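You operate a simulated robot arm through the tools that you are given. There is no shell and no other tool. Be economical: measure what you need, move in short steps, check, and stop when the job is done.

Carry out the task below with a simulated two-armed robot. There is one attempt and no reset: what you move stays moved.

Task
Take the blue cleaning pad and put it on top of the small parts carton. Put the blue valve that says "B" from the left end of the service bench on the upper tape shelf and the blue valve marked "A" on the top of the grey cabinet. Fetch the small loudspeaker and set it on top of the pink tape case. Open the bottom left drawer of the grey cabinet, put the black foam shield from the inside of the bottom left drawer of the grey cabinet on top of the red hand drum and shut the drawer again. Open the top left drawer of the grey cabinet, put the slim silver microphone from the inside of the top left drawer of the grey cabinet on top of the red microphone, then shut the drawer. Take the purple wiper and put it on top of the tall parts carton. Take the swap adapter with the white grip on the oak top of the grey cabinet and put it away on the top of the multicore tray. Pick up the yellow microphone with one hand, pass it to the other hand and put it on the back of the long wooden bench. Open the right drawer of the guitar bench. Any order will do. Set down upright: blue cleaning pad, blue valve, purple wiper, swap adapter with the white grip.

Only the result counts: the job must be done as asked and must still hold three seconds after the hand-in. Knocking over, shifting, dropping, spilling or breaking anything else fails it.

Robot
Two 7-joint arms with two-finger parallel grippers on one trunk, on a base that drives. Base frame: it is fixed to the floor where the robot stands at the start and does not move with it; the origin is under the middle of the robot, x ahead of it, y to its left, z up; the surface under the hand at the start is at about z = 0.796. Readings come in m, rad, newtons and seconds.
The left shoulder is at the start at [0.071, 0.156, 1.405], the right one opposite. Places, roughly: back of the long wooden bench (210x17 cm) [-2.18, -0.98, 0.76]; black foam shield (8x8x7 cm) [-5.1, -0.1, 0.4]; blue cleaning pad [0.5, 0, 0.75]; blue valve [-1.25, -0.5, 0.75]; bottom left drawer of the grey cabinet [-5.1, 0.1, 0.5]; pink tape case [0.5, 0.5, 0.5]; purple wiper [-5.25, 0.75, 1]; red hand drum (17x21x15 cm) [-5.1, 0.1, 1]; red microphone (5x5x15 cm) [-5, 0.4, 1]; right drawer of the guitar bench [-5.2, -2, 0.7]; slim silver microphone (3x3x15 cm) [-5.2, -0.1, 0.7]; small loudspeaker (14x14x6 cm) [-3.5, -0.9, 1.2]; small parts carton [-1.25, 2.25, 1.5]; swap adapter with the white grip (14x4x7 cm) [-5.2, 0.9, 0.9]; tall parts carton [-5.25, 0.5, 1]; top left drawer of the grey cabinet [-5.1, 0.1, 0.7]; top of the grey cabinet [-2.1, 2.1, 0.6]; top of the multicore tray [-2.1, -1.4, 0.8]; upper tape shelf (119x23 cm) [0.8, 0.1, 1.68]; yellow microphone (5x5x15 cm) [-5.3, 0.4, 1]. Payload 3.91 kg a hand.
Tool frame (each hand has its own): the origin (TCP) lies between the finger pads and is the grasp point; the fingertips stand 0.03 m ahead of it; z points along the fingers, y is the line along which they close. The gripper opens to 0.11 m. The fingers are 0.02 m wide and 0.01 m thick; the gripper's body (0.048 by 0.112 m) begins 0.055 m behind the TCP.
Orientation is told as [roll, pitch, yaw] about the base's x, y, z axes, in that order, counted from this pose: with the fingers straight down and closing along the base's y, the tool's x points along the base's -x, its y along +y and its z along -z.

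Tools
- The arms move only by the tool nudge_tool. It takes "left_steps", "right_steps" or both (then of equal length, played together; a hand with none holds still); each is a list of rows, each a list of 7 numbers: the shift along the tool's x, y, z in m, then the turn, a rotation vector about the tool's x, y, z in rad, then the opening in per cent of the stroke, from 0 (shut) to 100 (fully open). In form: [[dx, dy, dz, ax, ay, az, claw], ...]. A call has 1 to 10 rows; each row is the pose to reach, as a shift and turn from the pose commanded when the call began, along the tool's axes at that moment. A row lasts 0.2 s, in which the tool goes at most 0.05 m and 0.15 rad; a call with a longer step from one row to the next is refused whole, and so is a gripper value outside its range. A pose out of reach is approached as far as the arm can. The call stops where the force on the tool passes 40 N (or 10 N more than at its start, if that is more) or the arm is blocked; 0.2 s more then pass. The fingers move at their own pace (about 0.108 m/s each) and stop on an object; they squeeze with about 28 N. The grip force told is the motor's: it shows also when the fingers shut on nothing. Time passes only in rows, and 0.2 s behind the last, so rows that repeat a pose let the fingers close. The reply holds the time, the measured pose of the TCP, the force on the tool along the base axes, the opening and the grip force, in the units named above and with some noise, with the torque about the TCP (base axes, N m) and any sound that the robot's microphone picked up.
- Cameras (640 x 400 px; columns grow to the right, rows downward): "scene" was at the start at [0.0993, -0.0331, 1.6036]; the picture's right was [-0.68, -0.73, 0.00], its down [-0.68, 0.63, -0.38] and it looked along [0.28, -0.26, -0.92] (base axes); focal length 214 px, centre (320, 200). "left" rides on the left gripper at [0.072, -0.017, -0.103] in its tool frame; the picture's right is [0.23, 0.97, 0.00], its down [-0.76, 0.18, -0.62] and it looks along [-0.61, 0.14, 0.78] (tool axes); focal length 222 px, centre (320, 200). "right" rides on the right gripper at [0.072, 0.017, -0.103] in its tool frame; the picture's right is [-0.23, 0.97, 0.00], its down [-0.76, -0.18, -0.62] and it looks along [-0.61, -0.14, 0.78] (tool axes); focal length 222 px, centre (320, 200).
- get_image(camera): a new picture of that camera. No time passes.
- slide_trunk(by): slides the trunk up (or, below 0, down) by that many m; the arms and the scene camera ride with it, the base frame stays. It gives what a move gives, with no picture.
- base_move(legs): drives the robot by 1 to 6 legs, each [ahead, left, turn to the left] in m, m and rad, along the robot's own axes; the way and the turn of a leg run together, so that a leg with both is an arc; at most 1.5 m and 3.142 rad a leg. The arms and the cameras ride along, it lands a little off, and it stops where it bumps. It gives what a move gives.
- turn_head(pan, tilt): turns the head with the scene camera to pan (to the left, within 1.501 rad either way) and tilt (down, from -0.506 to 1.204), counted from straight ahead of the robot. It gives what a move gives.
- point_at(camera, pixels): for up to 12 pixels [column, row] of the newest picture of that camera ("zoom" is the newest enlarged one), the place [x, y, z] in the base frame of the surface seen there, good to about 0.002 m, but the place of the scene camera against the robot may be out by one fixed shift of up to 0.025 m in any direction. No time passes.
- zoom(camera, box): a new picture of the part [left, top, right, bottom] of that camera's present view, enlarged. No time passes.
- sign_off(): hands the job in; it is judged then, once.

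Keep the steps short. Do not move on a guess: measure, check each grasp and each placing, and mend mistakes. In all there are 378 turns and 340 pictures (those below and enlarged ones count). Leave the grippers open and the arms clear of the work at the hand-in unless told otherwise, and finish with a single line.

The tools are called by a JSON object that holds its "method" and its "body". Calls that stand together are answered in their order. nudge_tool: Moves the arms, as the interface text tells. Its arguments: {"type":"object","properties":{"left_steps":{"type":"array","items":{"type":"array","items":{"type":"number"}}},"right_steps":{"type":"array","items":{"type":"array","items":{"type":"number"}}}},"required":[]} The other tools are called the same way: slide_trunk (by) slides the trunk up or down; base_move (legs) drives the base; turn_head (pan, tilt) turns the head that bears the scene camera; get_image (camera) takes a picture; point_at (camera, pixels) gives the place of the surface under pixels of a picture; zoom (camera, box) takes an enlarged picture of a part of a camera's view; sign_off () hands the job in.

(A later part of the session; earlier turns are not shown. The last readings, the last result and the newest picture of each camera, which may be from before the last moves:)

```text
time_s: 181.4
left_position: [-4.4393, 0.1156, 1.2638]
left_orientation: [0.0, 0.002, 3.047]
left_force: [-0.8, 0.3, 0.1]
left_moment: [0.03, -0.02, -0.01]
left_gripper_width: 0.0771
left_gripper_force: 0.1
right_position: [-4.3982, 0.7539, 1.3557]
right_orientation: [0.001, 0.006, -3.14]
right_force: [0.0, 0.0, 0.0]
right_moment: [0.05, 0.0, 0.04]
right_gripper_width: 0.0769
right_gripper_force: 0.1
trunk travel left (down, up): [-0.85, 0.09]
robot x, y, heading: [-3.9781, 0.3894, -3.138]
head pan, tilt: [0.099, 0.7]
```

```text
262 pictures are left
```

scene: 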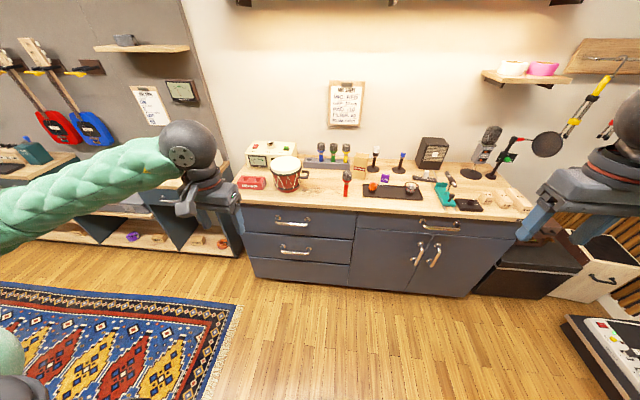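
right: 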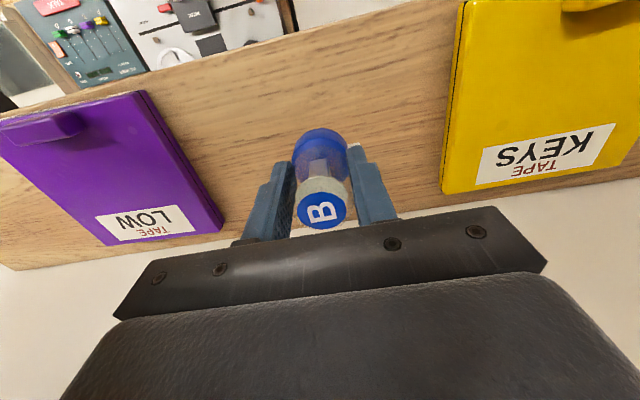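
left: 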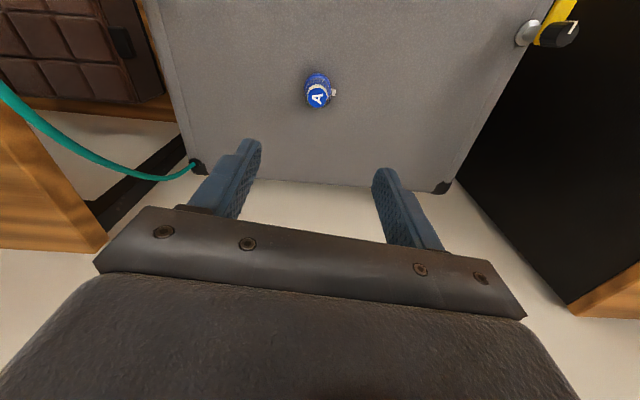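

Lower the trunk and turn the left hand so that its fingers point at the cabinet and close vertically.

{"method": "slide_trunk", "body": {"by": -0.35}}

{"method": "nudge_tool", "body": {"left_steps": [[0, 0, 0, -0.0864, -0.0864, 0.0864, 70], [0, 0, 0, -0.1728, -0.1728, 0.1728, 70], [0, 0, 0, -0.2592, -0.2592, 0.2592, 70], [0, 0, 0, -0.3456, -0.3456, 0.3456, 70], [0, 0, 0, -0.432, -0.432, 0.432, 70], [0, 0, 0, -0.5184, -0.5184, 0.5184, 70], [0, 0, 0, -0.6048, -0.6048, 0.6048, 70], [0, 0, 0, -0.6912, -0.6912, 0.6912, 70], [0, 0, 0, -0.7776, -0.7776, 0.7776, 70], [0, 0, 0, -0.864, -0.864, 0.864, 70]]}}

{"method": "nudge_tool", "body": {"left_steps": [[0, 0, 0, -0.0864, -0.0864, 0.0864, 70], [0, 0, 0, -0.1728, -0.1728, 0.1728, 70], [0, 0, 0, -0.2592, -0.2592, 0.2592, 70], [0, 0, 0, -0.345, -0.345, 0.345, 70]]}}

{"method": "get_image", "body": {"camera": "scene"}}

{"method": "get_image", "body": {"camera": "left"}}

```text
time_s: 184.8
left_position: [-4.438, 0.1152, 0.9135]
left_orientation: [0.0, 0.003, 3.045]
left_force: [0.3, -0.3, -0.2]
left_moment: [-0.02, -0.02, 0.02]
left_gripper_width: 0.0771
left_gripper_force: 0.1
right_position: [-4.3976, 0.7528, 1.0063]
right_orientation: [0.0, 0.005, -3.141]
right_force: [-0.2, -0.7, 0.2]
right_moment: [0.01, -0.01, -0.02]
right_gripper_width: 0.077
right_gripper_force: 0.1
trunk travel left (down, up): [-0.5, 0.44]
robot x, y, heading: [-3.9801, 0.3904, -3.139]
head pan, tilt: [0.099, 0.7]
```

```text
time_s: 187.2
left_position: [-4.5294, 0.2873, 0.7676]
left_orientation: [0.741, -0.552, 1.975]
left_force: [-0.4, -1.0, 1.2]
left_moment: [-0.01, 0.0, -0.02]
left_gripper_width: 0.0772
left_gripper_force: 0.1
left hand out of reach, approached as far as the arm can: row 1, 2, 3, 4, 5, 6, 7, 8, 9, 10
right_position: [-4.3961, 0.7516, 1.0062]
right_orientation: [0.001, 0.005, -3.137]
right_force: [-0.5, -0.4, 0.2]
right_moment: [0.04, 0.03, 0.0]
right_gripper_width: 0.077
right_gripper_force: 0.1
trunk travel left (down, up): [-0.5, 0.44]
robot x, y, heading: [-3.9799, 0.3885, -3.138]
head pan, tilt: [0.099, 0.7]
stopped in row 10 (left hand): the arm was blocked; the commanded pose is now the measured one
```

```text
time_s: 188.2
left_position: [-4.5321, 0.2874, 0.7673]
left_orientation: [0.741, -0.549, 1.977]
left_force: [0.5, -0.2, 0.0]
left_moment: [0.03, 0.03, 0.04]
left_gripper_width: 0.0769
left_gripper_force: 0.1
left hand out of reach, approached as far as the arm can: row 1, 2, 3, 4
right_position: [-4.3986, 0.7533, 1.0056]
right_orientation: [0.0, 0.007, -3.14]
right_force: [0.2, -0.1, -0.3]
right_moment: [0.01, -0.01, 0.0]
right_gripper_width: 0.0768
right_gripper_force: 0.0
trunk travel left (down, up): [-0.5, 0.44]
robot x, y, heading: [-3.9775, 0.3898, -3.135]
head pan, tilt: [0.099, 0.7]
```

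```text
261 pictures are left
```

scene: 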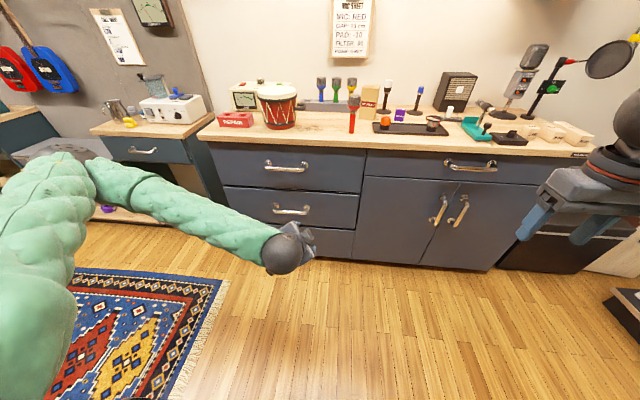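

```text
260 pictures are left
```

left: 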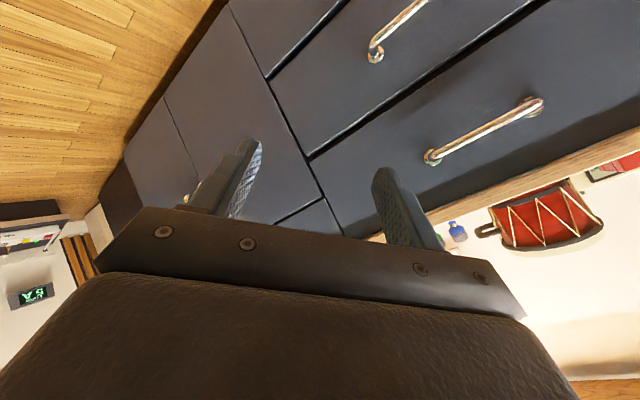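

The hand was too close to the body to point forward; I'll move it ahead while finishing the rotation, and later pull the drawer by driving back.

{"method": "nudge_tool", "body": {"left_steps": [[0.004, 0.038, 0.024, 0, 0, 0, 70], [0.008, 0.076, 0.049, 0, 0, 0, 70], [0.012, 0.114, 0.073, -0.098, -0.021, 0.0956, 70], [0.016, 0.152, 0.098, -0.196, -0.042, 0.191, 70], [0.02, 0.19, 0.122, -0.294, -0.063, 0.287, 70], [0.02, 0.19, 0.122, -0.393, -0.084, 0.382, 70], [0.02, 0.19, 0.122, -0.491, -0.105, 0.478, 70], [0.02, 0.19, 0.122, -0.589, -0.126, 0.573, 70], [0.02, 0.19, 0.122, -0.687, -0.147, 0.669, 70], [0.02, 0.19, 0.122, -0.687, -0.147, 0.669, 70]]}}

{"method": "get_image", "body": {"camera": "scene"}}

{"method": "get_image", "body": {"camera": "left"}}

```text
time_s: 190.4
left_position: [-4.6994, 0.3295, 0.8706]
left_orientation: [1.509, 0.002, 1.677]
left_force: [0.1, -0.3, -0.8]
left_moment: [-0.01, 0.02, -0.03]
left_gripper_width: 0.0766
left_gripper_force: 0.1
left hand out of reach, approached as far as the arm can: row 3, 4, 5, 6, 7, 8, 9, 10
right_position: [-4.3986, 0.7541, 1.0063]
right_orientation: [0.001, 0.005, -3.137]
right_force: [-1.1, -0.4, 0.2]
right_moment: [0.01, 0.02, 0.0]
right_gripper_width: 0.077
right_gripper_force: 0.0
trunk travel left (down, up): [-0.5, 0.44]
robot x, y, heading: [-3.9805, 0.3894, -3.136]
head pan, tilt: [0.099, 0.7]
```

```text
259 pictures are left
```

scene: 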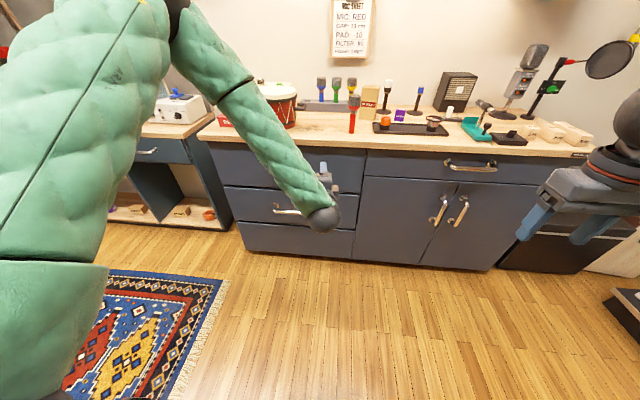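

```text
258 pictures are left
```

left: 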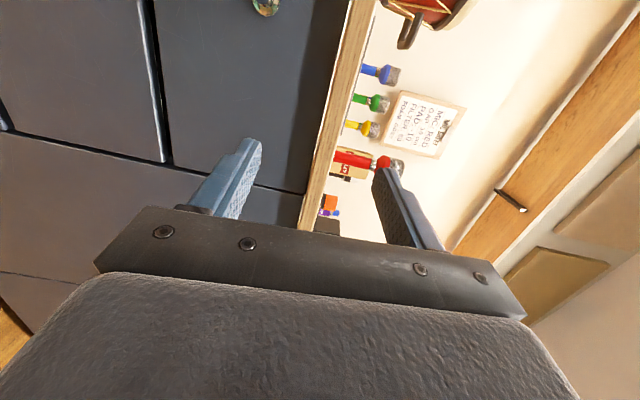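

{"method": "nudge_tool", "body": {"left_steps": [[0, 0, 0, 0, 0, 0, 70], [0.03, -0.01, 0, 0, 0, 0, 70], [0.06, -0.02, 0, 0, 0, 0, 70]]}}

```text
time_s: 191.2
left_position: [-4.693, 0.312, 0.8739]
left_orientation: [1.495, 0.001, 1.697]
left_force: [-0.6, -0.9, -0.2]
left_moment: [0.03, 0.0, 0.01]
left_gripper_width: 0.077
left_gripper_force: 0.0
left hand out of reach, approached as far as the arm can: row 2, 3
right_position: [-4.3989, 0.7538, 1.0057]
right_orientation: [0.0, 0.007, -3.14]
right_force: [0.2, 0.1, 0.0]
right_moment: [0.0, -0.01, 0.01]
right_gripper_width: 0.077
right_gripper_force: 0.0
trunk travel left (down, up): [-0.5, 0.44]
robot x, y, heading: [-3.9782, 0.389, -3.136]
head pan, tilt: [0.099, 0.7]
```

{"method": "get_image", "body": {"camera": "scene"}}

{"method": "point_at", "body": {"camera": "scene", "pixels": [[178, 12], [240, 90], [325, 220], [100, 200], [288, 164], [288, 210], [265, 210], [310, 210]]}}

```text
257 pictures are left
```

scene: 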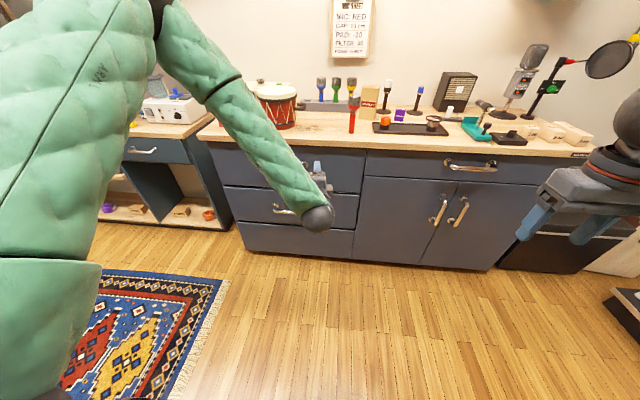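

```text
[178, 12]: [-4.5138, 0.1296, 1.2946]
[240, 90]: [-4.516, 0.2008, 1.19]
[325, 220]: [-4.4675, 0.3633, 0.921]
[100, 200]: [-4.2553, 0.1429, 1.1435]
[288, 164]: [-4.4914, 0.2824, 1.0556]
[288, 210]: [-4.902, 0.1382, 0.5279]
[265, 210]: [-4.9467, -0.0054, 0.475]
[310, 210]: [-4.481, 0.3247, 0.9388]
```

I'll position with base and trunk: 0.15 m left and 0.10 m down for the top drawer handle.

{"method": "base_move", "body": {"legs": [[0, 0.15, 0]]}}

{"method": "slide_trunk", "body": {"by": -0.1}}

{"method": "get_image", "body": {"camera": "left"}}

{"method": "get_image", "body": {"camera": "scene"}}

```text
time_s: 192.6
left_position: [-4.6912, 0.165, 0.8733]
left_orientation: [1.494, 0.0, 1.697]
left_force: [0.6, -0.1, -1.1]
left_moment: [-0.02, 0.02, -0.02]
left_gripper_width: 0.077
left_gripper_force: 0.0
right_position: [-4.3981, 0.6066, 1.0054]
right_orientation: [-0.002, 0.008, -3.14]
right_force: [0.4, -0.1, -0.2]
right_moment: [0.0, 0.01, -0.01]
right_gripper_width: 0.077
right_gripper_force: 0.0
trunk travel left (down, up): [-0.5, 0.44]
robot x, y, heading: [-3.9804, 0.2479, -3.134]
head pan, tilt: [0.099, 0.7]
```

```text
time_s: 193.9
left_position: [-4.6919, 0.1662, 0.7752]
left_orientation: [1.495, 0.002, 1.699]
left_force: [0.8, -1.0, 0.1]
left_moment: [0.02, -0.04, -0.04]
left_gripper_width: 0.0769
left_gripper_force: 0.1
right_position: [-4.3968, 0.6087, 0.9064]
right_orientation: [0.0, 0.005, -3.138]
right_force: [0.6, 0.1, -0.5]
right_moment: [-0.01, 0.0, -0.03]
right_gripper_width: 0.0771
right_gripper_force: 0.0
trunk travel left (down, up): [-0.4, 0.54]
robot x, y, heading: [-3.9777, 0.2455, -3.135]
head pan, tilt: [0.099, 0.7]
```

```text
256 pictures are left
```

left: 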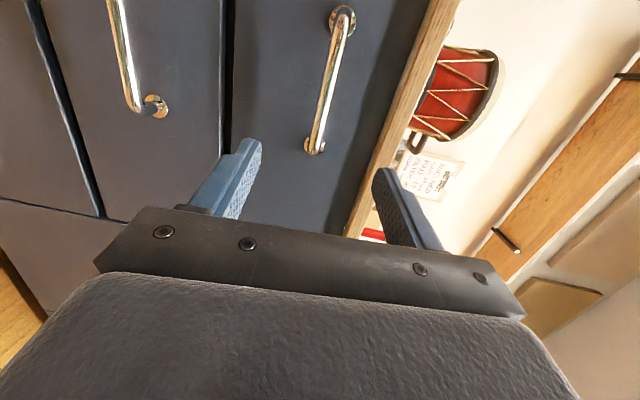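

```text
255 pictures are left
```

scene: 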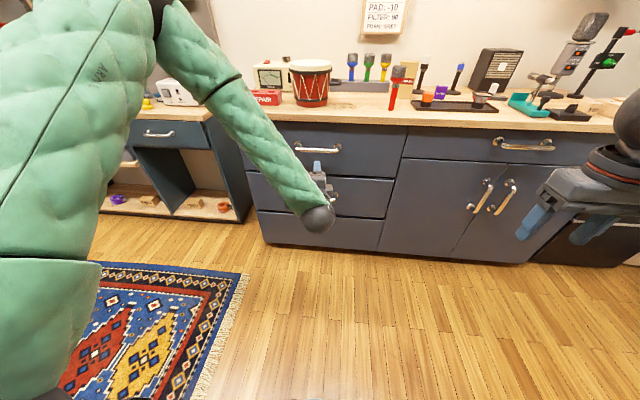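

{"method": "point_at", "body": {"camera": "left", "pixels": [[330, 75], [320, 125], [341, 30], [320, 148], [290, 100], [400, 130], [140, 95], [130, 60]]}}

```text
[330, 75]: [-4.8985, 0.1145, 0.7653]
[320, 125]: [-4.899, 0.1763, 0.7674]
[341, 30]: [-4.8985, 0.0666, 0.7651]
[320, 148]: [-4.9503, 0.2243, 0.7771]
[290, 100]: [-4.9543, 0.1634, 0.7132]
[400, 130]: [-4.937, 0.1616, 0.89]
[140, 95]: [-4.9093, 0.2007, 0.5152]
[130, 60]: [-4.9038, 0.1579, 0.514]
```

Bar: x≈-4.90, z≈0.768, y 0.07–0.20. Drive forward 0.2 m to bring the fingers around it.

{"method": "base_move", "body": {"legs": [[0.2, 0, 0]]}}

{"method": "get_image", "body": {"camera": "left"}}

```text
time_s: 195.5
left_position: [-4.8941, 0.1609, 0.7727]
left_orientation: [1.494, 0.003, 1.701]
left_force: [-0.5, 0.5, -1.6]
left_moment: [0.02, -0.04, 0.03]
left_gripper_width: 0.0769
left_gripper_force: 0.0
right_position: [-4.6036, 0.6041, 0.9055]
right_orientation: [0.0, 0.006, -3.132]
right_force: [-0.7, 0.3, 0.5]
right_moment: [0.02, -0.02, 0.01]
right_gripper_width: 0.0769
right_gripper_force: 0.1
trunk travel left (down, up): [-0.4, 0.54]
robot x, y, heading: [-4.1787, 0.2395, -3.132]
head pan, tilt: [0.099, 0.7]
```

```text
254 pictures are left
```

left: 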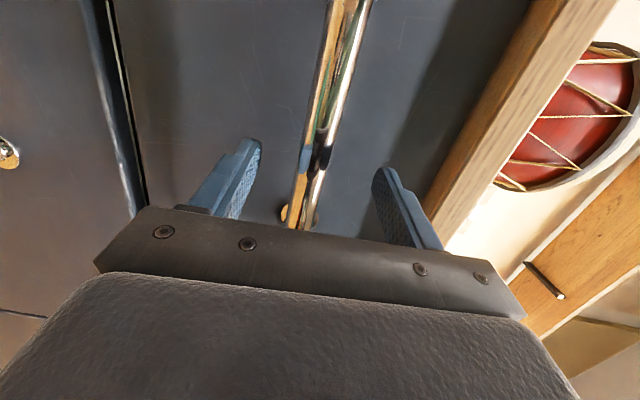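

{"method": "nudge_tool", "body": {"left_steps": [[0, 0, 0, 0, 0, 0, 40], [0, 0, 0, 0, 0, 0, 20], [0, 0, 0, 0, 0, 0, 5], [0, 0, 0, 0, 0, 0, 5], [0, 0, 0, 0, 0, 0, 5]]}}

```text
time_s: 196.5
left_position: [-4.8931, 0.1593, 0.768]
left_orientation: [1.483, 0.008, 1.702]
left_force: [0.3, 3.6, -30.8]
left_moment: [-0.07, -0.46, -0.26]
left_gripper_width: 0.0212
left_gripper_force: 15.6
right_position: [-4.6043, 0.6053, 0.9046]
right_orientation: [0.001, 0.008, -3.131]
right_force: [-0.5, 0.6, 0.0]
right_moment: [0.0, 0.01, -0.03]
right_gripper_width: 0.0769
right_gripper_force: 0.1
trunk travel left (down, up): [-0.4, 0.54]
robot x, y, heading: [-4.1831, 0.2442, -3.131]
head pan, tilt: [0.099, 0.7]
stopped in row 5 (left hand): the force on the tool passed its limit at 41 N (the readings are from after the stop); the commanded pose is now the measured one
```

The bar sits a little lower than the hand; lower 5 mm and close fully.

{"method": "nudge_tool", "body": {"left_steps": [[0, -0.003, 0, 0, 0, 0, 20], [0, -0.006, 0, 0, 0, 0, 12], [0, -0.006, 0, 0, 0, 0, 5], [0, -0.006, 0, 0, 0, 0, 5]]}}

```text
time_s: 197.5
left_position: [-4.8931, 0.1604, 0.7682]
left_orientation: [1.491, 0.003, 1.707]
left_force: [-3.5, -12.1, 8.3]
left_moment: [-0.52, 0.14, 0.22]
left_gripper_width: 0.0197
left_gripper_force: 44.9
right_position: [-4.6027, 0.6041, 0.9059]
right_orientation: [-0.002, 0.006, -3.133]
right_force: [0.0, -0.5, 0.0]
right_moment: [0.02, 0.01, 0.03]
right_gripper_width: 0.0767
right_gripper_force: 0.0
trunk travel left (down, up): [-0.4, 0.54]
robot x, y, heading: [-4.1845, 0.2434, -3.129]
head pan, tilt: [0.099, 0.7]
```

Gripped. Pull the drawer by driving back.

{"method": "base_move", "body": {"legs": [[-0.15, 0, 0]]}}

{"method": "get_image", "body": {"camera": "scene"}}

```text
time_s: 198.9
left_position: [-4.7427, 0.1595, 0.7668]
left_orientation: [1.491, 0.005, 1.707]
left_force: [2.0, -23.1, 18.3]
left_moment: [-0.55, 0.18, 0.91]
left_gripper_width: 0.0198
left_gripper_force: 45.7
right_position: [-4.4524, 0.6048, 0.9064]
right_orientation: [0.0, 0.005, -3.132]
right_force: [-0.4, 0.3, -0.8]
right_moment: [0.01, -0.03, 0.01]
right_gripper_width: 0.0771
right_gripper_force: 0.1
trunk travel left (down, up): [-0.4, 0.54]
robot x, y, heading: [-4.0333, 0.2427, -3.128]
head pan, tilt: [0.099, 0.7]
```

```text
253 pictures are left
```

scene: 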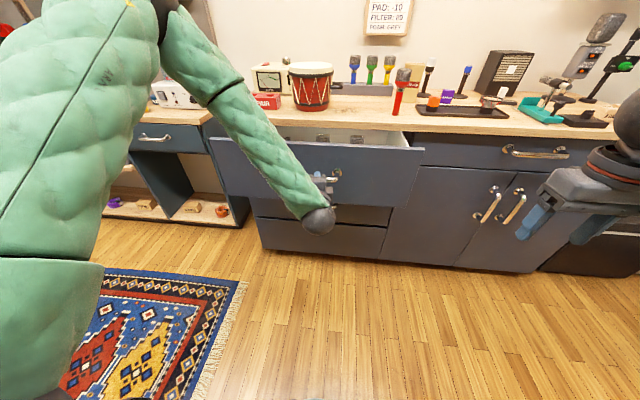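

The drawer slides. Continue.

{"method": "base_move", "body": {"legs": [[-0.15, 0, 0]]}}

{"method": "get_image", "body": {"camera": "scene"}}

```text
time_s: 200.3
left_position: [-4.5891, 0.1612, 0.7665]
left_orientation: [1.491, 0.004, 1.709]
left_force: [2.4, -31.4, 19.2]
left_moment: [-0.53, 0.32, 1.01]
left_gripper_width: 0.0198
left_gripper_force: 44.7
right_position: [-4.2997, 0.6072, 0.9074]
right_orientation: [-0.002, 0.005, -3.13]
right_force: [0.9, -0.3, 0.4]
right_moment: [0.0, 0.0, -0.02]
right_gripper_width: 0.0767
right_gripper_force: 0.0
trunk travel left (down, up): [-0.4, 0.54]
robot x, y, heading: [-3.8743, 0.2468, -3.133]
head pan, tilt: [0.099, 0.7]
```

```text
252 pictures are left
```

scene: 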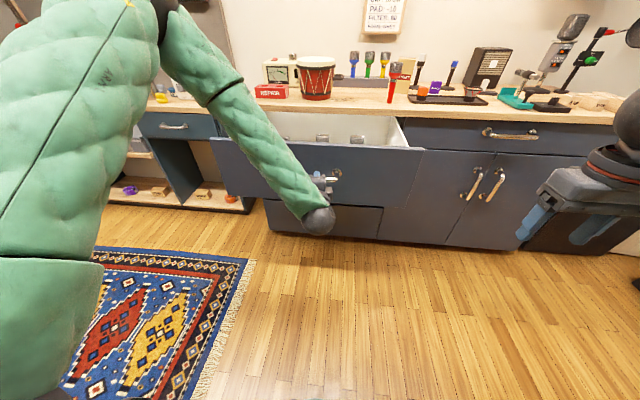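

{"method": "base_move", "body": {"legs": [[-0.07, 0, 0]]}}

{"method": "zoom", "body": {"camera": "scene", "box": [190, 90, 450, 230]}}

```text
time_s: 201.8
left_position: [-4.5213, 0.1624, 0.7672]
left_orientation: [1.496, 0.004, 1.709]
left_force: [1.0, 1.4, 3.2]
left_moment: [-0.29, 0.13, 0.06]
left_gripper_width: 0.0197
left_gripper_force: 45.2
right_position: [-4.2284, 0.6083, 0.9049]
right_orientation: [0.001, 0.009, -3.129]
right_force: [0.0, 0.3, 0.6]
right_moment: [-0.02, 0.0, -0.02]
right_gripper_width: 0.0773
right_gripper_force: 0.1
trunk travel left (down, up): [-0.4, 0.54]
robot x, y, heading: [-3.8105, 0.2486, -3.134]
head pan, tilt: [0.099, 0.7]
stopped in leg 1: the force on the tool passed its limit at 48 N (the readings are from after the stop); the commanded pose is now the measured one
```

```text
2.46 times, centred on (320, 160) of scene
```

zoom: 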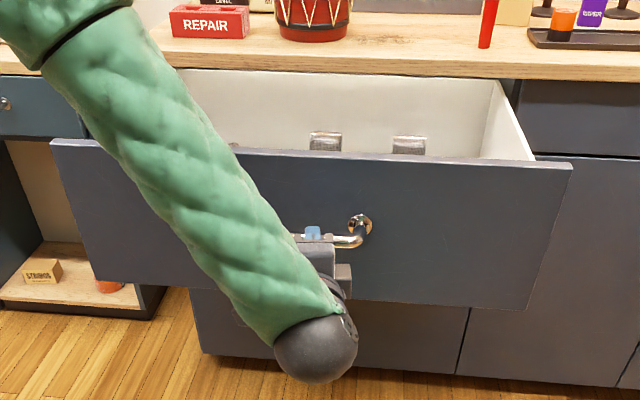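

Fully open (stop reached). Release the handle and back away a little.

{"method": "nudge_tool", "body": {"left_steps": [[0, 0, 0, 0, 0, 0, 30], [0, 0, 0, 0, 0, 0, 60], [0, 0, 0, 0, 0, 0, 70], [0, 0, 0, 0, 0, 0, 70]]}}

{"method": "base_move", "body": {"legs": [[-0.12, 0, 0]]}}

{"method": "slide_trunk", "body": {"by": 0.4}}

{"method": "get_image", "body": {"camera": "scene"}}

```text
time_s: 202.8
left_position: [-4.5208, 0.1635, 0.7676]
left_orientation: [1.494, 0.003, 1.711]
left_force: [0.6, -0.4, -0.3]
left_moment: [0.01, 0.0, -0.01]
left_gripper_width: 0.077
left_gripper_force: 0.0
right_position: [-4.2301, 0.6089, 0.9065]
right_orientation: [-0.001, 0.009, -3.131]
right_force: [0.2, 0.0, 0.1]
right_moment: [0.01, 0.03, 0.0]
right_gripper_width: 0.0768
right_gripper_force: 0.1
trunk travel left (down, up): [-0.4, 0.54]
robot x, y, heading: [-3.81, 0.2462, -3.131]
head pan, tilt: [0.099, 0.7]
```

```text
time_s: 204.1
left_position: [-4.4014, 0.1653, 0.7691]
left_orientation: [1.495, 0.003, 1.71]
left_force: [-0.1, 0.2, 0.3]
left_moment: [-0.01, 0.01, 0.01]
left_gripper_width: 0.077
left_gripper_force: 0.0
right_position: [-4.1091, 0.6096, 0.9061]
right_orientation: [-0.001, 0.003, -3.132]
right_force: [-0.1, 0.3, 0.7]
right_moment: [-0.02, 0.02, -0.02]
right_gripper_width: 0.0769
right_gripper_force: 0.0
trunk travel left (down, up): [-0.4, 0.54]
robot x, y, heading: [-3.6865, 0.2499, -3.126]
head pan, tilt: [0.099, 0.7]
```

```text
time_s: 207.9
left_position: [-4.4016, 0.1649, 1.1684]
left_orientation: [1.495, 0.003, 1.709]
left_force: [-0.7, 0.6, 0.0]
left_moment: [-0.02, 0.0, 0.0]
left_gripper_width: 0.0768
left_gripper_force: 0.0
right_position: [-4.1117, 0.6115, 1.3053]
right_orientation: [-0.001, 0.008, -3.132]
right_force: [0.1, 0.0, 1.4]
right_moment: [-0.01, -0.05, 0.01]
right_gripper_width: 0.0769
right_gripper_force: 0.0
trunk travel left (down, up): [-0.8, 0.14]
robot x, y, heading: [-3.6845, 0.2474, -3.129]
head pan, tilt: [0.099, 0.7]
```

```text
250 pictures are left
```

scene: 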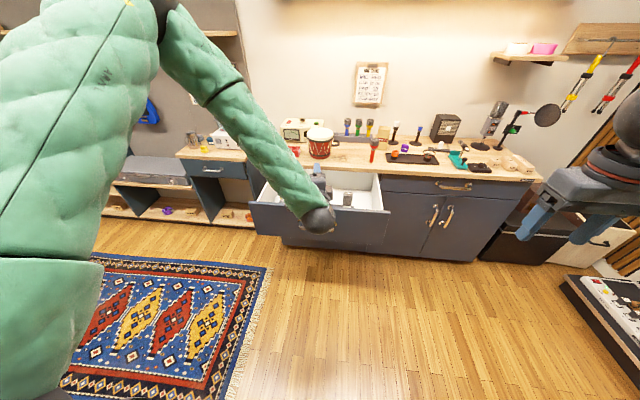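

I move the left hand aside to free the view into the drawer.

{"method": "nudge_tool", "body": {"left_steps": [[0.04, 0, 0, 0, 0, 0, 70], [0.08, 0, 0, 0, 0, 0, 70], [0.12, 0, 0, 0, 0, 0, 70], [0.16, 0, 0, 0, 0, 0, 70], [0.2, 0, 0, 0, 0, 0, 70], [0.24, 0, 0, 0, 0, 0, 70], [0.28, 0, 0, 0, 0, 0, 70]]}}

{"method": "get_image", "body": {"camera": "scene"}}

```text
time_s: 209.5
left_position: [-4.3892, -0.0181, 1.3148]
left_orientation: [1.381, 0.047, 1.756]
left_force: [0.1, -2.3, 1.6]
left_moment: [0.04, -0.09, -0.14]
left_gripper_width: 0.0768
left_gripper_force: 0.0
left hand out of reach, approached as far as the arm can: row 1, 2, 3, 4, 5, 6, 7
right_position: [-4.1072, 0.6098, 1.3068]
right_orientation: [0.001, 0.002, -3.131]
right_force: [1.4, 0.2, 0.1]
right_moment: [-0.05, 0.07, -0.01]
right_gripper_width: 0.0767
right_gripper_force: 0.1
trunk travel left (down, up): [-0.8, 0.14]
robot x, y, heading: [-3.6877, 0.2473, -3.128]
head pan, tilt: [0.099, 0.7]
```

```text
249 pictures are left
```

scene: 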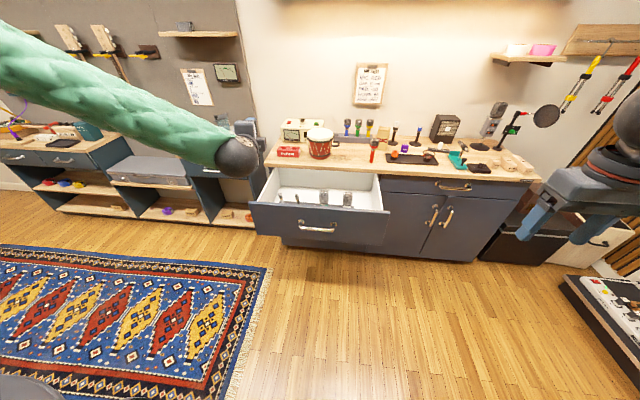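

{"method": "zoom", "body": {"camera": "scene", "box": [240, 110, 400, 250]}}

{"method": "point_at", "body": {"camera": "scene", "pixels": [[322, 196], [347, 197], [298, 198], [360, 190], [330, 180], [373, 143], [319, 136], [300, 185], [255, 205], [385, 213], [384, 205], [60, 160]]}}

```text
2.86 times, centred on (320, 180) of scene
```

zoom: 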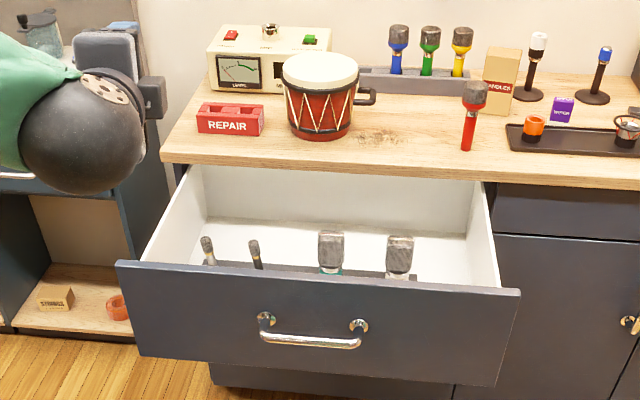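

```text
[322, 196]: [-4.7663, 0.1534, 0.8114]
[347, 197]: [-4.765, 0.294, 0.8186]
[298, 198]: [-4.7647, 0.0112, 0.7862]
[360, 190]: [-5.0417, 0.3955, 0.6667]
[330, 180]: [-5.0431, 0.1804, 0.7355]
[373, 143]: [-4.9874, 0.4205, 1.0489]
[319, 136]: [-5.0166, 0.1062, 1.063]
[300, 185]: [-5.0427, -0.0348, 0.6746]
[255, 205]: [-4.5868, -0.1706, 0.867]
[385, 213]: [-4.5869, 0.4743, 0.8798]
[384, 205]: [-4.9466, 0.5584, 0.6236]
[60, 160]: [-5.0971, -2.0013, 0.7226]
```

A rack in the drawer holds four mics; two slim ones on its left. I turn the left hand back to pointing down for picking.

{"method": "nudge_tool", "body": {"left_steps": [[0, 0, 0, 0.09, 0.0705, -0.0904, 70], [0, 0, 0, 0.18, 0.141, -0.1808, 70], [0, 0, 0, 0.27, 0.2116, -0.271, 70], [0, 0, 0, 0.36, 0.282, -0.3616, 70], [0, 0, 0, 0.45, 0.3527, -0.452, 70], [0, 0, 0, 0.54, 0.423, -0.542, 70], [0, 0, 0, 0.63, 0.494, -0.633, 70], [0, 0, 0, 0.72, 0.564, -0.723, 70], [0, 0, 0, 0.81, 0.635, -0.814, 70], [0, 0, 0, 0.9, 0.705, -0.904, 70]]}}

{"method": "nudge_tool", "body": {"left_steps": [[0, 0, 0, 0.09, 0.0705, -0.0904, 70], [0, 0, 0, 0.18, 0.141, -0.1808, 70], [0, 0, 0, 0.27, 0.212, -0.271, 70]]}}

{"method": "get_image", "body": {"camera": "scene"}}

```text
time_s: 211.7
left_position: [-4.3924, -0.0314, 1.31]
left_orientation: [0.264, -0.176, 2.882]
left_force: [0.4, -1.0, 0.4]
left_moment: [0.01, 0.02, -0.02]
left_gripper_width: 0.077
left_gripper_force: 0.0
right_position: [-4.1119, 0.6098, 1.3038]
right_orientation: [0.0, 0.006, -3.13]
right_force: [-0.4, 0.6, -0.2]
right_moment: [0.02, -0.02, 0.0]
right_gripper_width: 0.0769
right_gripper_force: 0.0
trunk travel left (down, up): [-0.8, 0.14]
robot x, y, heading: [-3.6884, 0.2506, -3.131]
head pan, tilt: [0.099, 0.7]
```

```text
time_s: 212.5
left_position: [-4.3917, -0.0296, 1.3089]
left_orientation: [-0.034, 0.004, -3.107]
left_force: [0.4, 0.4, 0.1]
left_moment: [-0.02, -0.02, -0.03]
left_gripper_width: 0.0774
left_gripper_force: 0.0
right_position: [-4.1114, 0.6094, 1.3056]
right_orientation: [-0.001, 0.008, -3.133]
right_force: [0.2, -1.1, 0.4]
right_moment: [0.01, -0.01, -0.01]
right_gripper_width: 0.0771
right_gripper_force: 0.0
trunk travel left (down, up): [-0.8, 0.14]
robot x, y, heading: [-3.6879, 0.2501, -3.127]
head pan, tilt: [0.099, 0.7]
```

```text
247 pictures are left
```

scene: 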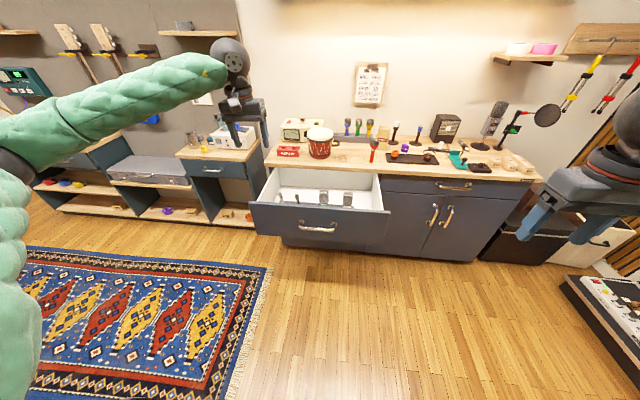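

{"method": "base_move", "body": {"legs": [[0.3, 0, 0]]}}

{"method": "turn_head", "body": {"pan": 0.2, "tilt": 0.85}}

{"method": "get_image", "body": {"camera": "scene"}}

{"method": "get_image", "body": {"camera": "left"}}

```text
time_s: 214.5
left_position: [-4.6864, -0.0365, 1.3104]
left_orientation: [-0.032, 0.003, -3.106]
left_force: [0.6, -0.6, -0.6]
left_moment: [0.02, -0.01, 0.01]
left_gripper_width: 0.077
left_gripper_force: 0.0
right_position: [-4.4084, 0.6045, 1.3073]
right_orientation: [0.0, 0.006, -3.128]
right_force: [-0.3, -0.4, -0.3]
right_moment: [0.0, 0.02, 0.03]
right_gripper_width: 0.0768
right_gripper_force: 0.0
trunk travel left (down, up): [-0.8, 0.14]
robot x, y, heading: [-3.9841, 0.2452, -3.128]
head pan, tilt: [0.099, 0.7]
```

```text
time_s: 215.2
left_position: [-4.6875, -0.0364, 1.3087]
left_orientation: [-0.032, 0.005, -3.105]
left_force: [0.2, 0.3, -0.2]
left_moment: [0.01, -0.02, 0.03]
left_gripper_width: 0.0769
left_gripper_force: 0.0
right_position: [-4.4091, 0.6037, 1.304]
right_orientation: [0.0, 0.006, -3.128]
right_force: [0.4, -0.3, -0.1]
right_moment: [0.0, -0.04, -0.03]
right_gripper_width: 0.0769
right_gripper_force: 0.1
trunk travel left (down, up): [-0.8, 0.14]
robot x, y, heading: [-3.9867, 0.2453, -3.127]
head pan, tilt: [0.201, 0.85]
```

```text
246 pictures are left
```

scene: 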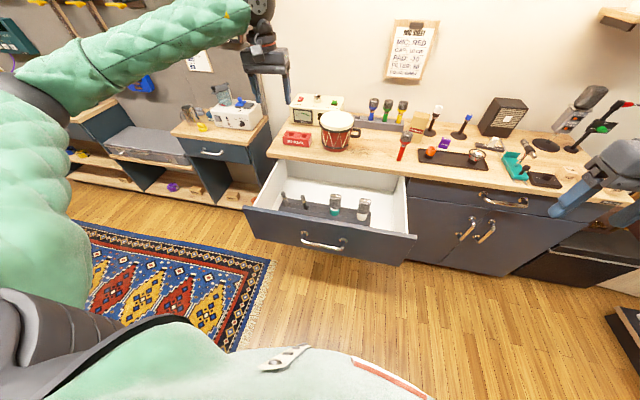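

```text
245 pictures are left
```

left: 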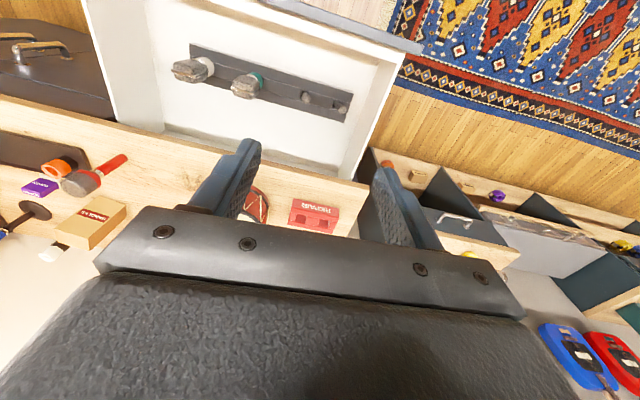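

{"method": "zoom", "body": {"camera": "scene", "box": [270, 180, 390, 240]}}

{"method": "zoom", "body": {"camera": "left", "box": [160, 30, 360, 130]}}

{"method": "point_at", "body": {"camera": "zoom", "pixels": [[450, 212], [560, 255], [280, 165], [110, 120], [250, 240], [500, 200], [600, 280], [480, 250], [560, 230]]}}

```text
5.33 times, centred on (330, 210) of scene
```

zoom: 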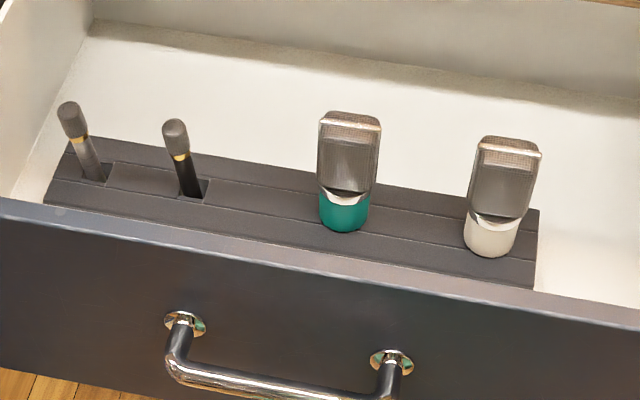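

```text
3.20 times, centred on (260, 80) of left
```

zoom: 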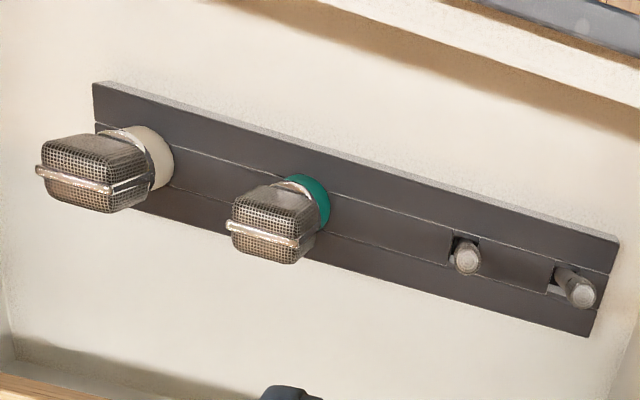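

```text
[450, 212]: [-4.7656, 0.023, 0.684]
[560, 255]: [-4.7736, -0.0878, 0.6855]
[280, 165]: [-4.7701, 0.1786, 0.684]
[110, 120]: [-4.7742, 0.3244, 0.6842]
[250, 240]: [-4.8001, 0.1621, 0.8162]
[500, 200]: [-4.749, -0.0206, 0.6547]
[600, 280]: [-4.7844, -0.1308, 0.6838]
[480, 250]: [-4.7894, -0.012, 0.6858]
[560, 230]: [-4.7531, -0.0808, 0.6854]
```

{"method": "point_at", "body": {"camera": "zoom", "pixels": [[582, 295], [467, 258], [575, 285], [590, 300], [573, 300]]}}

{"method": "nudge_tool", "body": {"left_steps": [[-0.02, 0.02, 0.045, 0, 0, 0, 70], [-0.04, 0.04, 0.085, 0, 0, 0, 70], [-0.06, 0.055, 0.13, 0, 0, 0, 70], [-0.08, 0.06, 0.17, 0, 0, 0, 70], [-0.085, 0.06, 0.21, 0, 0, 0, 70], [-0.085, 0.06, 0.255, 0, 0, 0, 70], [-0.085, 0.06, 0.3, 0, 0, 0, 70]]}}

{"method": "get_image", "body": {"camera": "left"}}

```text
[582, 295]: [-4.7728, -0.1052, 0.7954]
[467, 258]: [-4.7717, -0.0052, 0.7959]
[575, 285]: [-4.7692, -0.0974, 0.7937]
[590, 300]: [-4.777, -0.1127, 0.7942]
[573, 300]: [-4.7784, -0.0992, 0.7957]
```

```text
refused: row 1 steps farther than a row can; nothing moved
```

```text
242 pictures are left
```

left: 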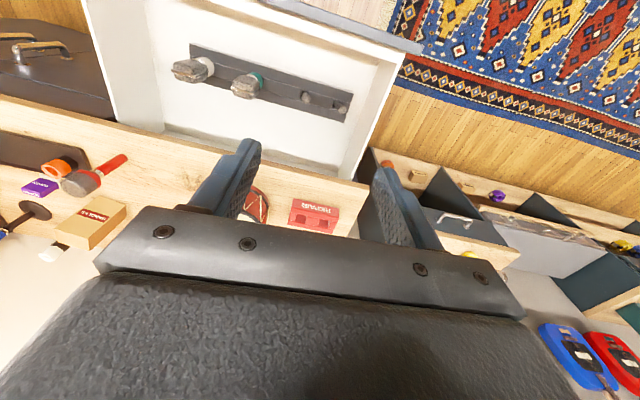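

{"method": "nudge_tool", "body": {"left_steps": [[-0.018, 0.014, 0.04, -0.032, 0, 0.03, 70], [-0.036, 0.028, 0.08, -0.032, 0, 0.03, 70], [-0.054, 0.042, 0.12, -0.032, 0, 0.03, 70], [-0.072, 0.055, 0.16, -0.032, 0, 0.03, 70], [-0.088, 0.066, 0.2, -0.032, 0, 0.03, 70], [-0.088, 0.066, 0.25, -0.032, 0, 0.03, 70], [-0.088, 0.066, 0.3, -0.032, 0, 0.03, 70], [-0.088, 0.066, 0.34, -0.032, 0, 0.03, 60]]}}

{"method": "get_image", "body": {"camera": "left"}}

```text
time_s: 217.0
left_position: [-4.772, -0.0973, 0.9688]
left_orientation: [-0.002, -0.001, -3.137]
left_force: [-0.7, 0.7, 1.4]
left_moment: [-0.01, 0.02, -0.03]
left_gripper_width: 0.0661
left_gripper_force: 0.0
right_position: [-4.4081, 0.6046, 1.3059]
right_orientation: [-0.002, 0.005, -3.128]
right_force: [0.0, -0.2, 0.1]
right_moment: [-0.02, 0.01, 0.05]
right_gripper_width: 0.0769
right_gripper_force: 0.1
trunk travel left (down, up): [-0.8, 0.14]
robot x, y, heading: [-3.9814, 0.241, -3.123]
head pan, tilt: [0.201, 0.85]
```

```text
241 pictures are left
```

left: 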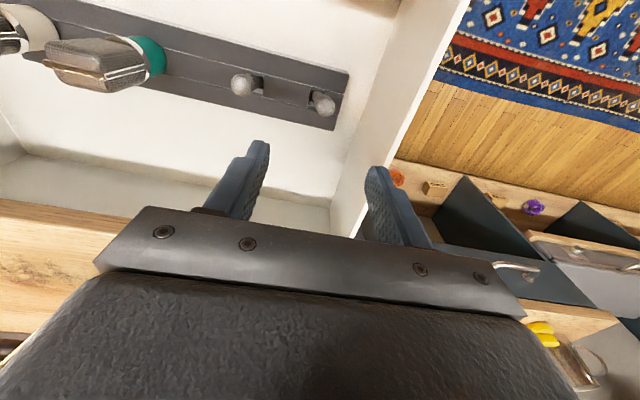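

{"method": "zoom", "body": {"camera": "left", "box": [210, 50, 370, 150]}}

{"method": "point_at", "body": {"camera": "zoom", "pixels": [[452, 212], [425, 190], [410, 210], [440, 190], [350, 130], [120, 140], [200, 130], [375, 190], [412, 170]]}}

```text
4.00 times, centred on (290, 100) of left
```

zoom: 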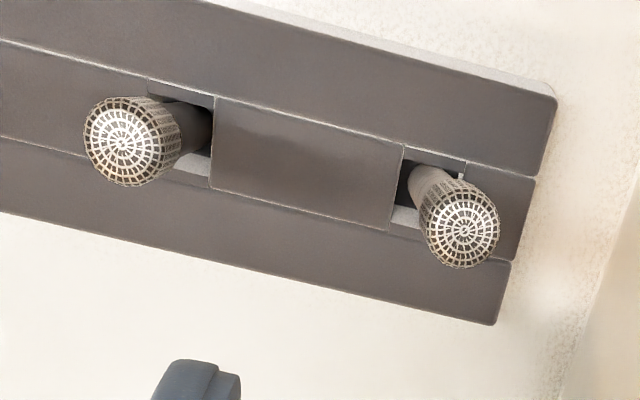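

```text
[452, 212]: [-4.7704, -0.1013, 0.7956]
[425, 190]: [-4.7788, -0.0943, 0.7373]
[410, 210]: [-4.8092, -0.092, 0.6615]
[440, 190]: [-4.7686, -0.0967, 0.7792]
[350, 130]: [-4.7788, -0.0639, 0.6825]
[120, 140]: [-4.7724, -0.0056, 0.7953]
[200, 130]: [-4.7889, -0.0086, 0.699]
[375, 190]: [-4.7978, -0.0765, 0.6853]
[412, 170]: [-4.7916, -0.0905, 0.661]
```

The drawer's side wall is near, so I turn the hand 90° to close along x, then descend.

{"method": "nudge_tool", "body": {"left_steps": [[0, 0, 0, 0, 0, -0.15, 50], [0, 0, 0, 0, 0, -0.3, 50], [0, 0, 0, 0, 0, -0.45, 50], [0, 0, 0, 0, 0, -0.6, 50], [0, 0, 0, 0, 0, -0.75, 50], [0, 0, 0, 0, 0, -0.9, 50], [0, 0, 0, 0, 0, -1.05, 50], [0, 0, 0, 0, 0, -1.2, 50], [0, 0, 0, 0, 0, -1.35, 50], [0, 0, 0, 0, 0, -1.5, 50]]}}

{"method": "nudge_tool", "body": {"left_steps": [[0, 0, 0, 0, 0, -0.075, 50], [0, 0, 0, 0, 0, -0.075, 50]]}}

{"method": "get_image", "body": {"camera": "left"}}

```text
time_s: 219.2
left_position: [-4.7725, -0.0956, 0.9699]
left_orientation: [0.002, 0.003, -1.633]
left_force: [0.0, 0.0, 0.5]
left_moment: [0.01, 0.0, 0.0]
left_gripper_width: 0.0551
left_gripper_force: 0.1
right_position: [-4.4079, 0.6047, 1.305]
right_orientation: [0.001, 0.007, -3.129]
right_force: [-0.5, 0.1, 0.3]
right_moment: [0.03, -0.01, 0.03]
right_gripper_width: 0.0769
right_gripper_force: 0.0
trunk travel left (down, up): [-0.8, 0.14]
robot x, y, heading: [-3.9836, 0.2463, -3.122]
head pan, tilt: [0.201, 0.85]
```

```text
time_s: 219.8
left_position: [-4.7711, -0.0941, 0.9686]
left_orientation: [0.003, 0.002, -1.56]
left_force: [0.6, 1.0, -1.1]
left_moment: [0.0, 0.01, 0.01]
left_gripper_width: 0.0551
left_gripper_force: 0.1
right_position: [-4.4085, 0.6029, 1.3063]
right_orientation: [-0.003, 0.006, -3.126]
right_force: [0.2, -0.1, -0.4]
right_moment: [-0.01, 0.0, 0.04]
right_gripper_width: 0.0772
right_gripper_force: 0.1
trunk travel left (down, up): [-0.8, 0.14]
robot x, y, heading: [-3.9828, 0.2444, -3.124]
head pan, tilt: [0.201, 0.85]
```

```text
239 pictures are left
```

left: 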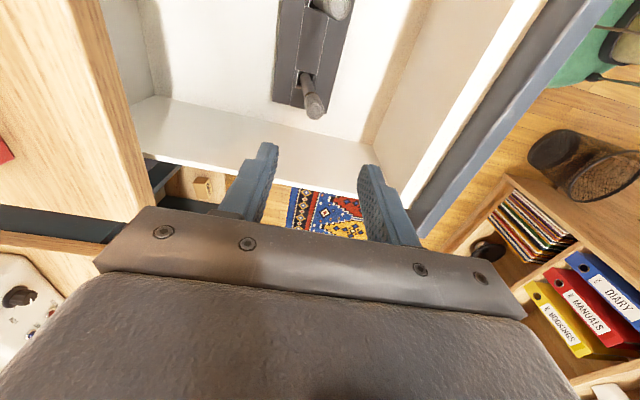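

{"method": "point_at", "body": {"camera": "left", "pixels": [[315, 106], [310, 100], [318, 112], [306, 80], [300, 165], [220, 150], [290, 90]]}}

```text
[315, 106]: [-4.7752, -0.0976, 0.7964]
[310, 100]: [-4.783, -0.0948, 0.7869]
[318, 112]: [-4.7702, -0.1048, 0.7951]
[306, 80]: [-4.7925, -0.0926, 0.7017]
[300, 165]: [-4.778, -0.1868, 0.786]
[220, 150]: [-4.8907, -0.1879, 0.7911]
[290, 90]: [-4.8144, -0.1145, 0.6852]
```

{"method": "nudge_tool", "body": {"left_steps": [[-0.007, -0.002, 0.045, 0, 0, 0, 50], [-0.007, -0.002, 0.09, 0, 0, 0, 50], [-0.007, -0.002, 0.135, 0, 0, 0, 50], [-0.007, -0.002, 0.18, 0, 0, 0, 50], [-0.007, -0.002, 0.222, 0, 0, 0, 50], [-0.007, -0.002, 0.222, 0, 0, 0, 50]]}}

{"method": "get_image", "body": {"camera": "left"}}

```text
time_s: 221.2
left_position: [-4.7734, -0.0998, 0.745]
left_orientation: [0.001, 0.0, -1.561]
left_force: [-0.3, -0.4, -0.4]
left_moment: [0.0, 0.01, -0.02]
left_gripper_width: 0.0551
left_gripper_force: 0.0
right_position: [-4.4078, 0.6048, 1.3061]
right_orientation: [0.0, 0.006, -3.127]
right_force: [0.2, -0.2, -0.7]
right_moment: [-0.01, -0.01, 0.0]
right_gripper_width: 0.0769
right_gripper_force: 0.0
trunk travel left (down, up): [-0.8, 0.14]
robot x, y, heading: [-3.9829, 0.2421, -3.128]
head pan, tilt: [0.201, 0.85]
```

```text
238 pictures are left
```

left: 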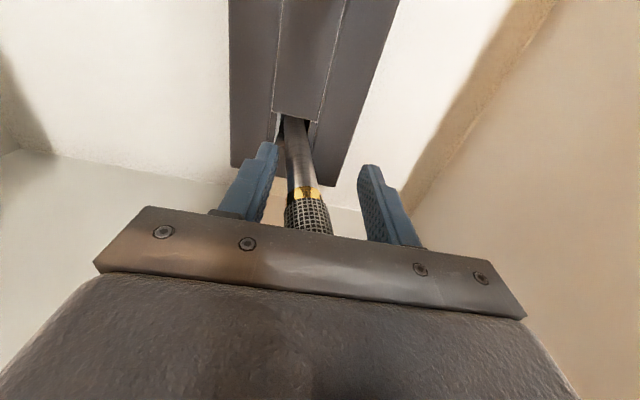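

{"method": "nudge_tool", "body": {"left_steps": [[0, -0.005, 0, 0, 0, 0, 50], [0, -0.005, 0, 0, 0, 0, 30], [0, -0.005, 0, 0, 0, 0, 5], [0, -0.005, 0, 0, 0, 0, 5], [0, -0.005, 0, 0, 0, 0, 5]]}}

{"method": "get_image", "body": {"camera": "left"}}

```text
time_s: 222.4
left_position: [-4.7819, -0.0995, 0.7462]
left_orientation: [0.0, 0.002, -1.559]
left_force: [-35.2, -2.6, 11.5]
left_moment: [-0.21, 2.13, 0.12]
left_gripper_width: 0.029
left_gripper_force: 27.5
right_position: [-4.4085, 0.6052, 1.3052]
right_orientation: [0.0, 0.007, -3.128]
right_force: [0.1, 0.0, 0.1]
right_moment: [-0.04, -0.02, 0.01]
right_gripper_width: 0.0771
right_gripper_force: 0.1
trunk travel left (down, up): [-0.8, 0.14]
robot x, y, heading: [-3.9831, 0.2458, -3.123]
head pan, tilt: [0.201, 0.85]
```

```text
237 pictures are left
```

left: 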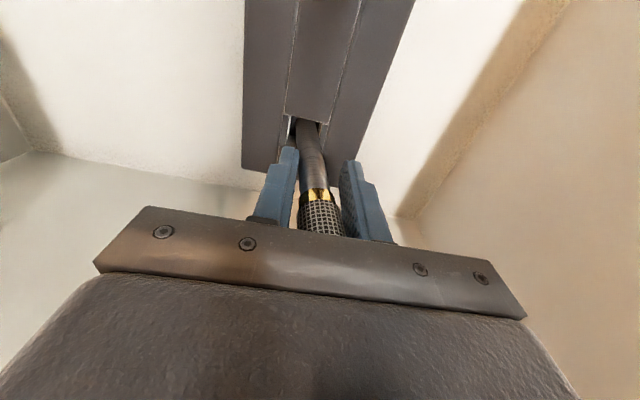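

Gripped, but with side load; shift 5 mm in -x to relieve it, then lift slowly.

{"method": "nudge_tool", "body": {"left_steps": [[0, -0.006, 0, 0, 0, 0, 5], [0, -0.006, 0, 0, 0, 0, 5]]}}

{"method": "nudge_tool", "body": {"left_steps": [[0, 0, -0.02, 0, 0, 0, 5], [0, 0, -0.05, 0, 0, 0, 5], [0, 0, -0.09, 0, 0, 0, 5], [0, 0, -0.13, 0, 0, 0, 5], [0, 0, -0.18, 0, 0, 0, 5], [0, 0, -0.23, 0, 0, 0, 5], [0, 0, -0.28, 0, 0, 0, 5], [0, 0, -0.33, 0, 0, 0, 5], [0, 0, -0.36, 0, 0, 0, 5]]}}

{"method": "get_image", "body": {"camera": "left"}}

{"method": "get_image", "body": {"camera": "scene"}}

```text
time_s: 223.0
left_position: [-4.7852, -0.1004, 0.7451]
left_orientation: [0.002, 0.003, -1.562]
left_force: [-29.9, -1.6, 13.0]
left_moment: [-0.14, 1.93, 0.07]
left_gripper_width: 0.0251
left_gripper_force: 28.0
right_position: [-4.4094, 0.6043, 1.3052]
right_orientation: [0.0, 0.006, -3.128]
right_force: [-0.5, 0.1, 0.2]
right_moment: [0.01, 0.03, -0.03]
right_gripper_width: 0.0769
right_gripper_force: 0.1
trunk travel left (down, up): [-0.8, 0.14]
robot x, y, heading: [-3.9824, 0.2433, -3.123]
head pan, tilt: [0.201, 0.85]
```

```text
time_s: 225.0
left_position: [-4.7849, -0.0992, 1.1081]
left_orientation: [0.002, -0.001, -1.559]
left_force: [0.2, 0.4, -0.9]
left_moment: [-0.02, 0.02, 0.01]
left_gripper_width: 0.0207
left_gripper_force: 28.6
right_position: [-4.4072, 0.6049, 1.305]
right_orientation: [0.001, 0.007, -3.128]
right_force: [0.3, 0.8, -0.6]
right_moment: [-0.01, 0.06, 0.03]
right_gripper_width: 0.077
right_gripper_force: 0.0
trunk travel left (down, up): [-0.8, 0.14]
robot x, y, heading: [-3.9835, 0.2447, -3.126]
head pan, tilt: [0.201, 0.85]
```

```text
236 pictures are left
```

left: 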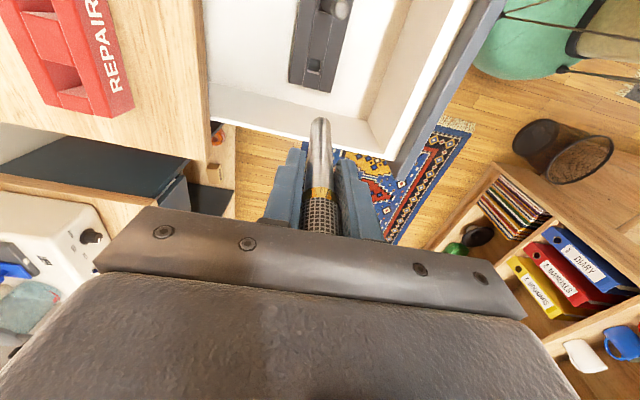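

```text
235 pictures are left
```

scene: 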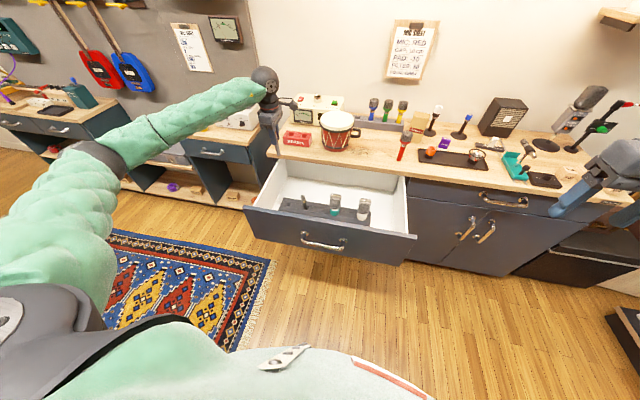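

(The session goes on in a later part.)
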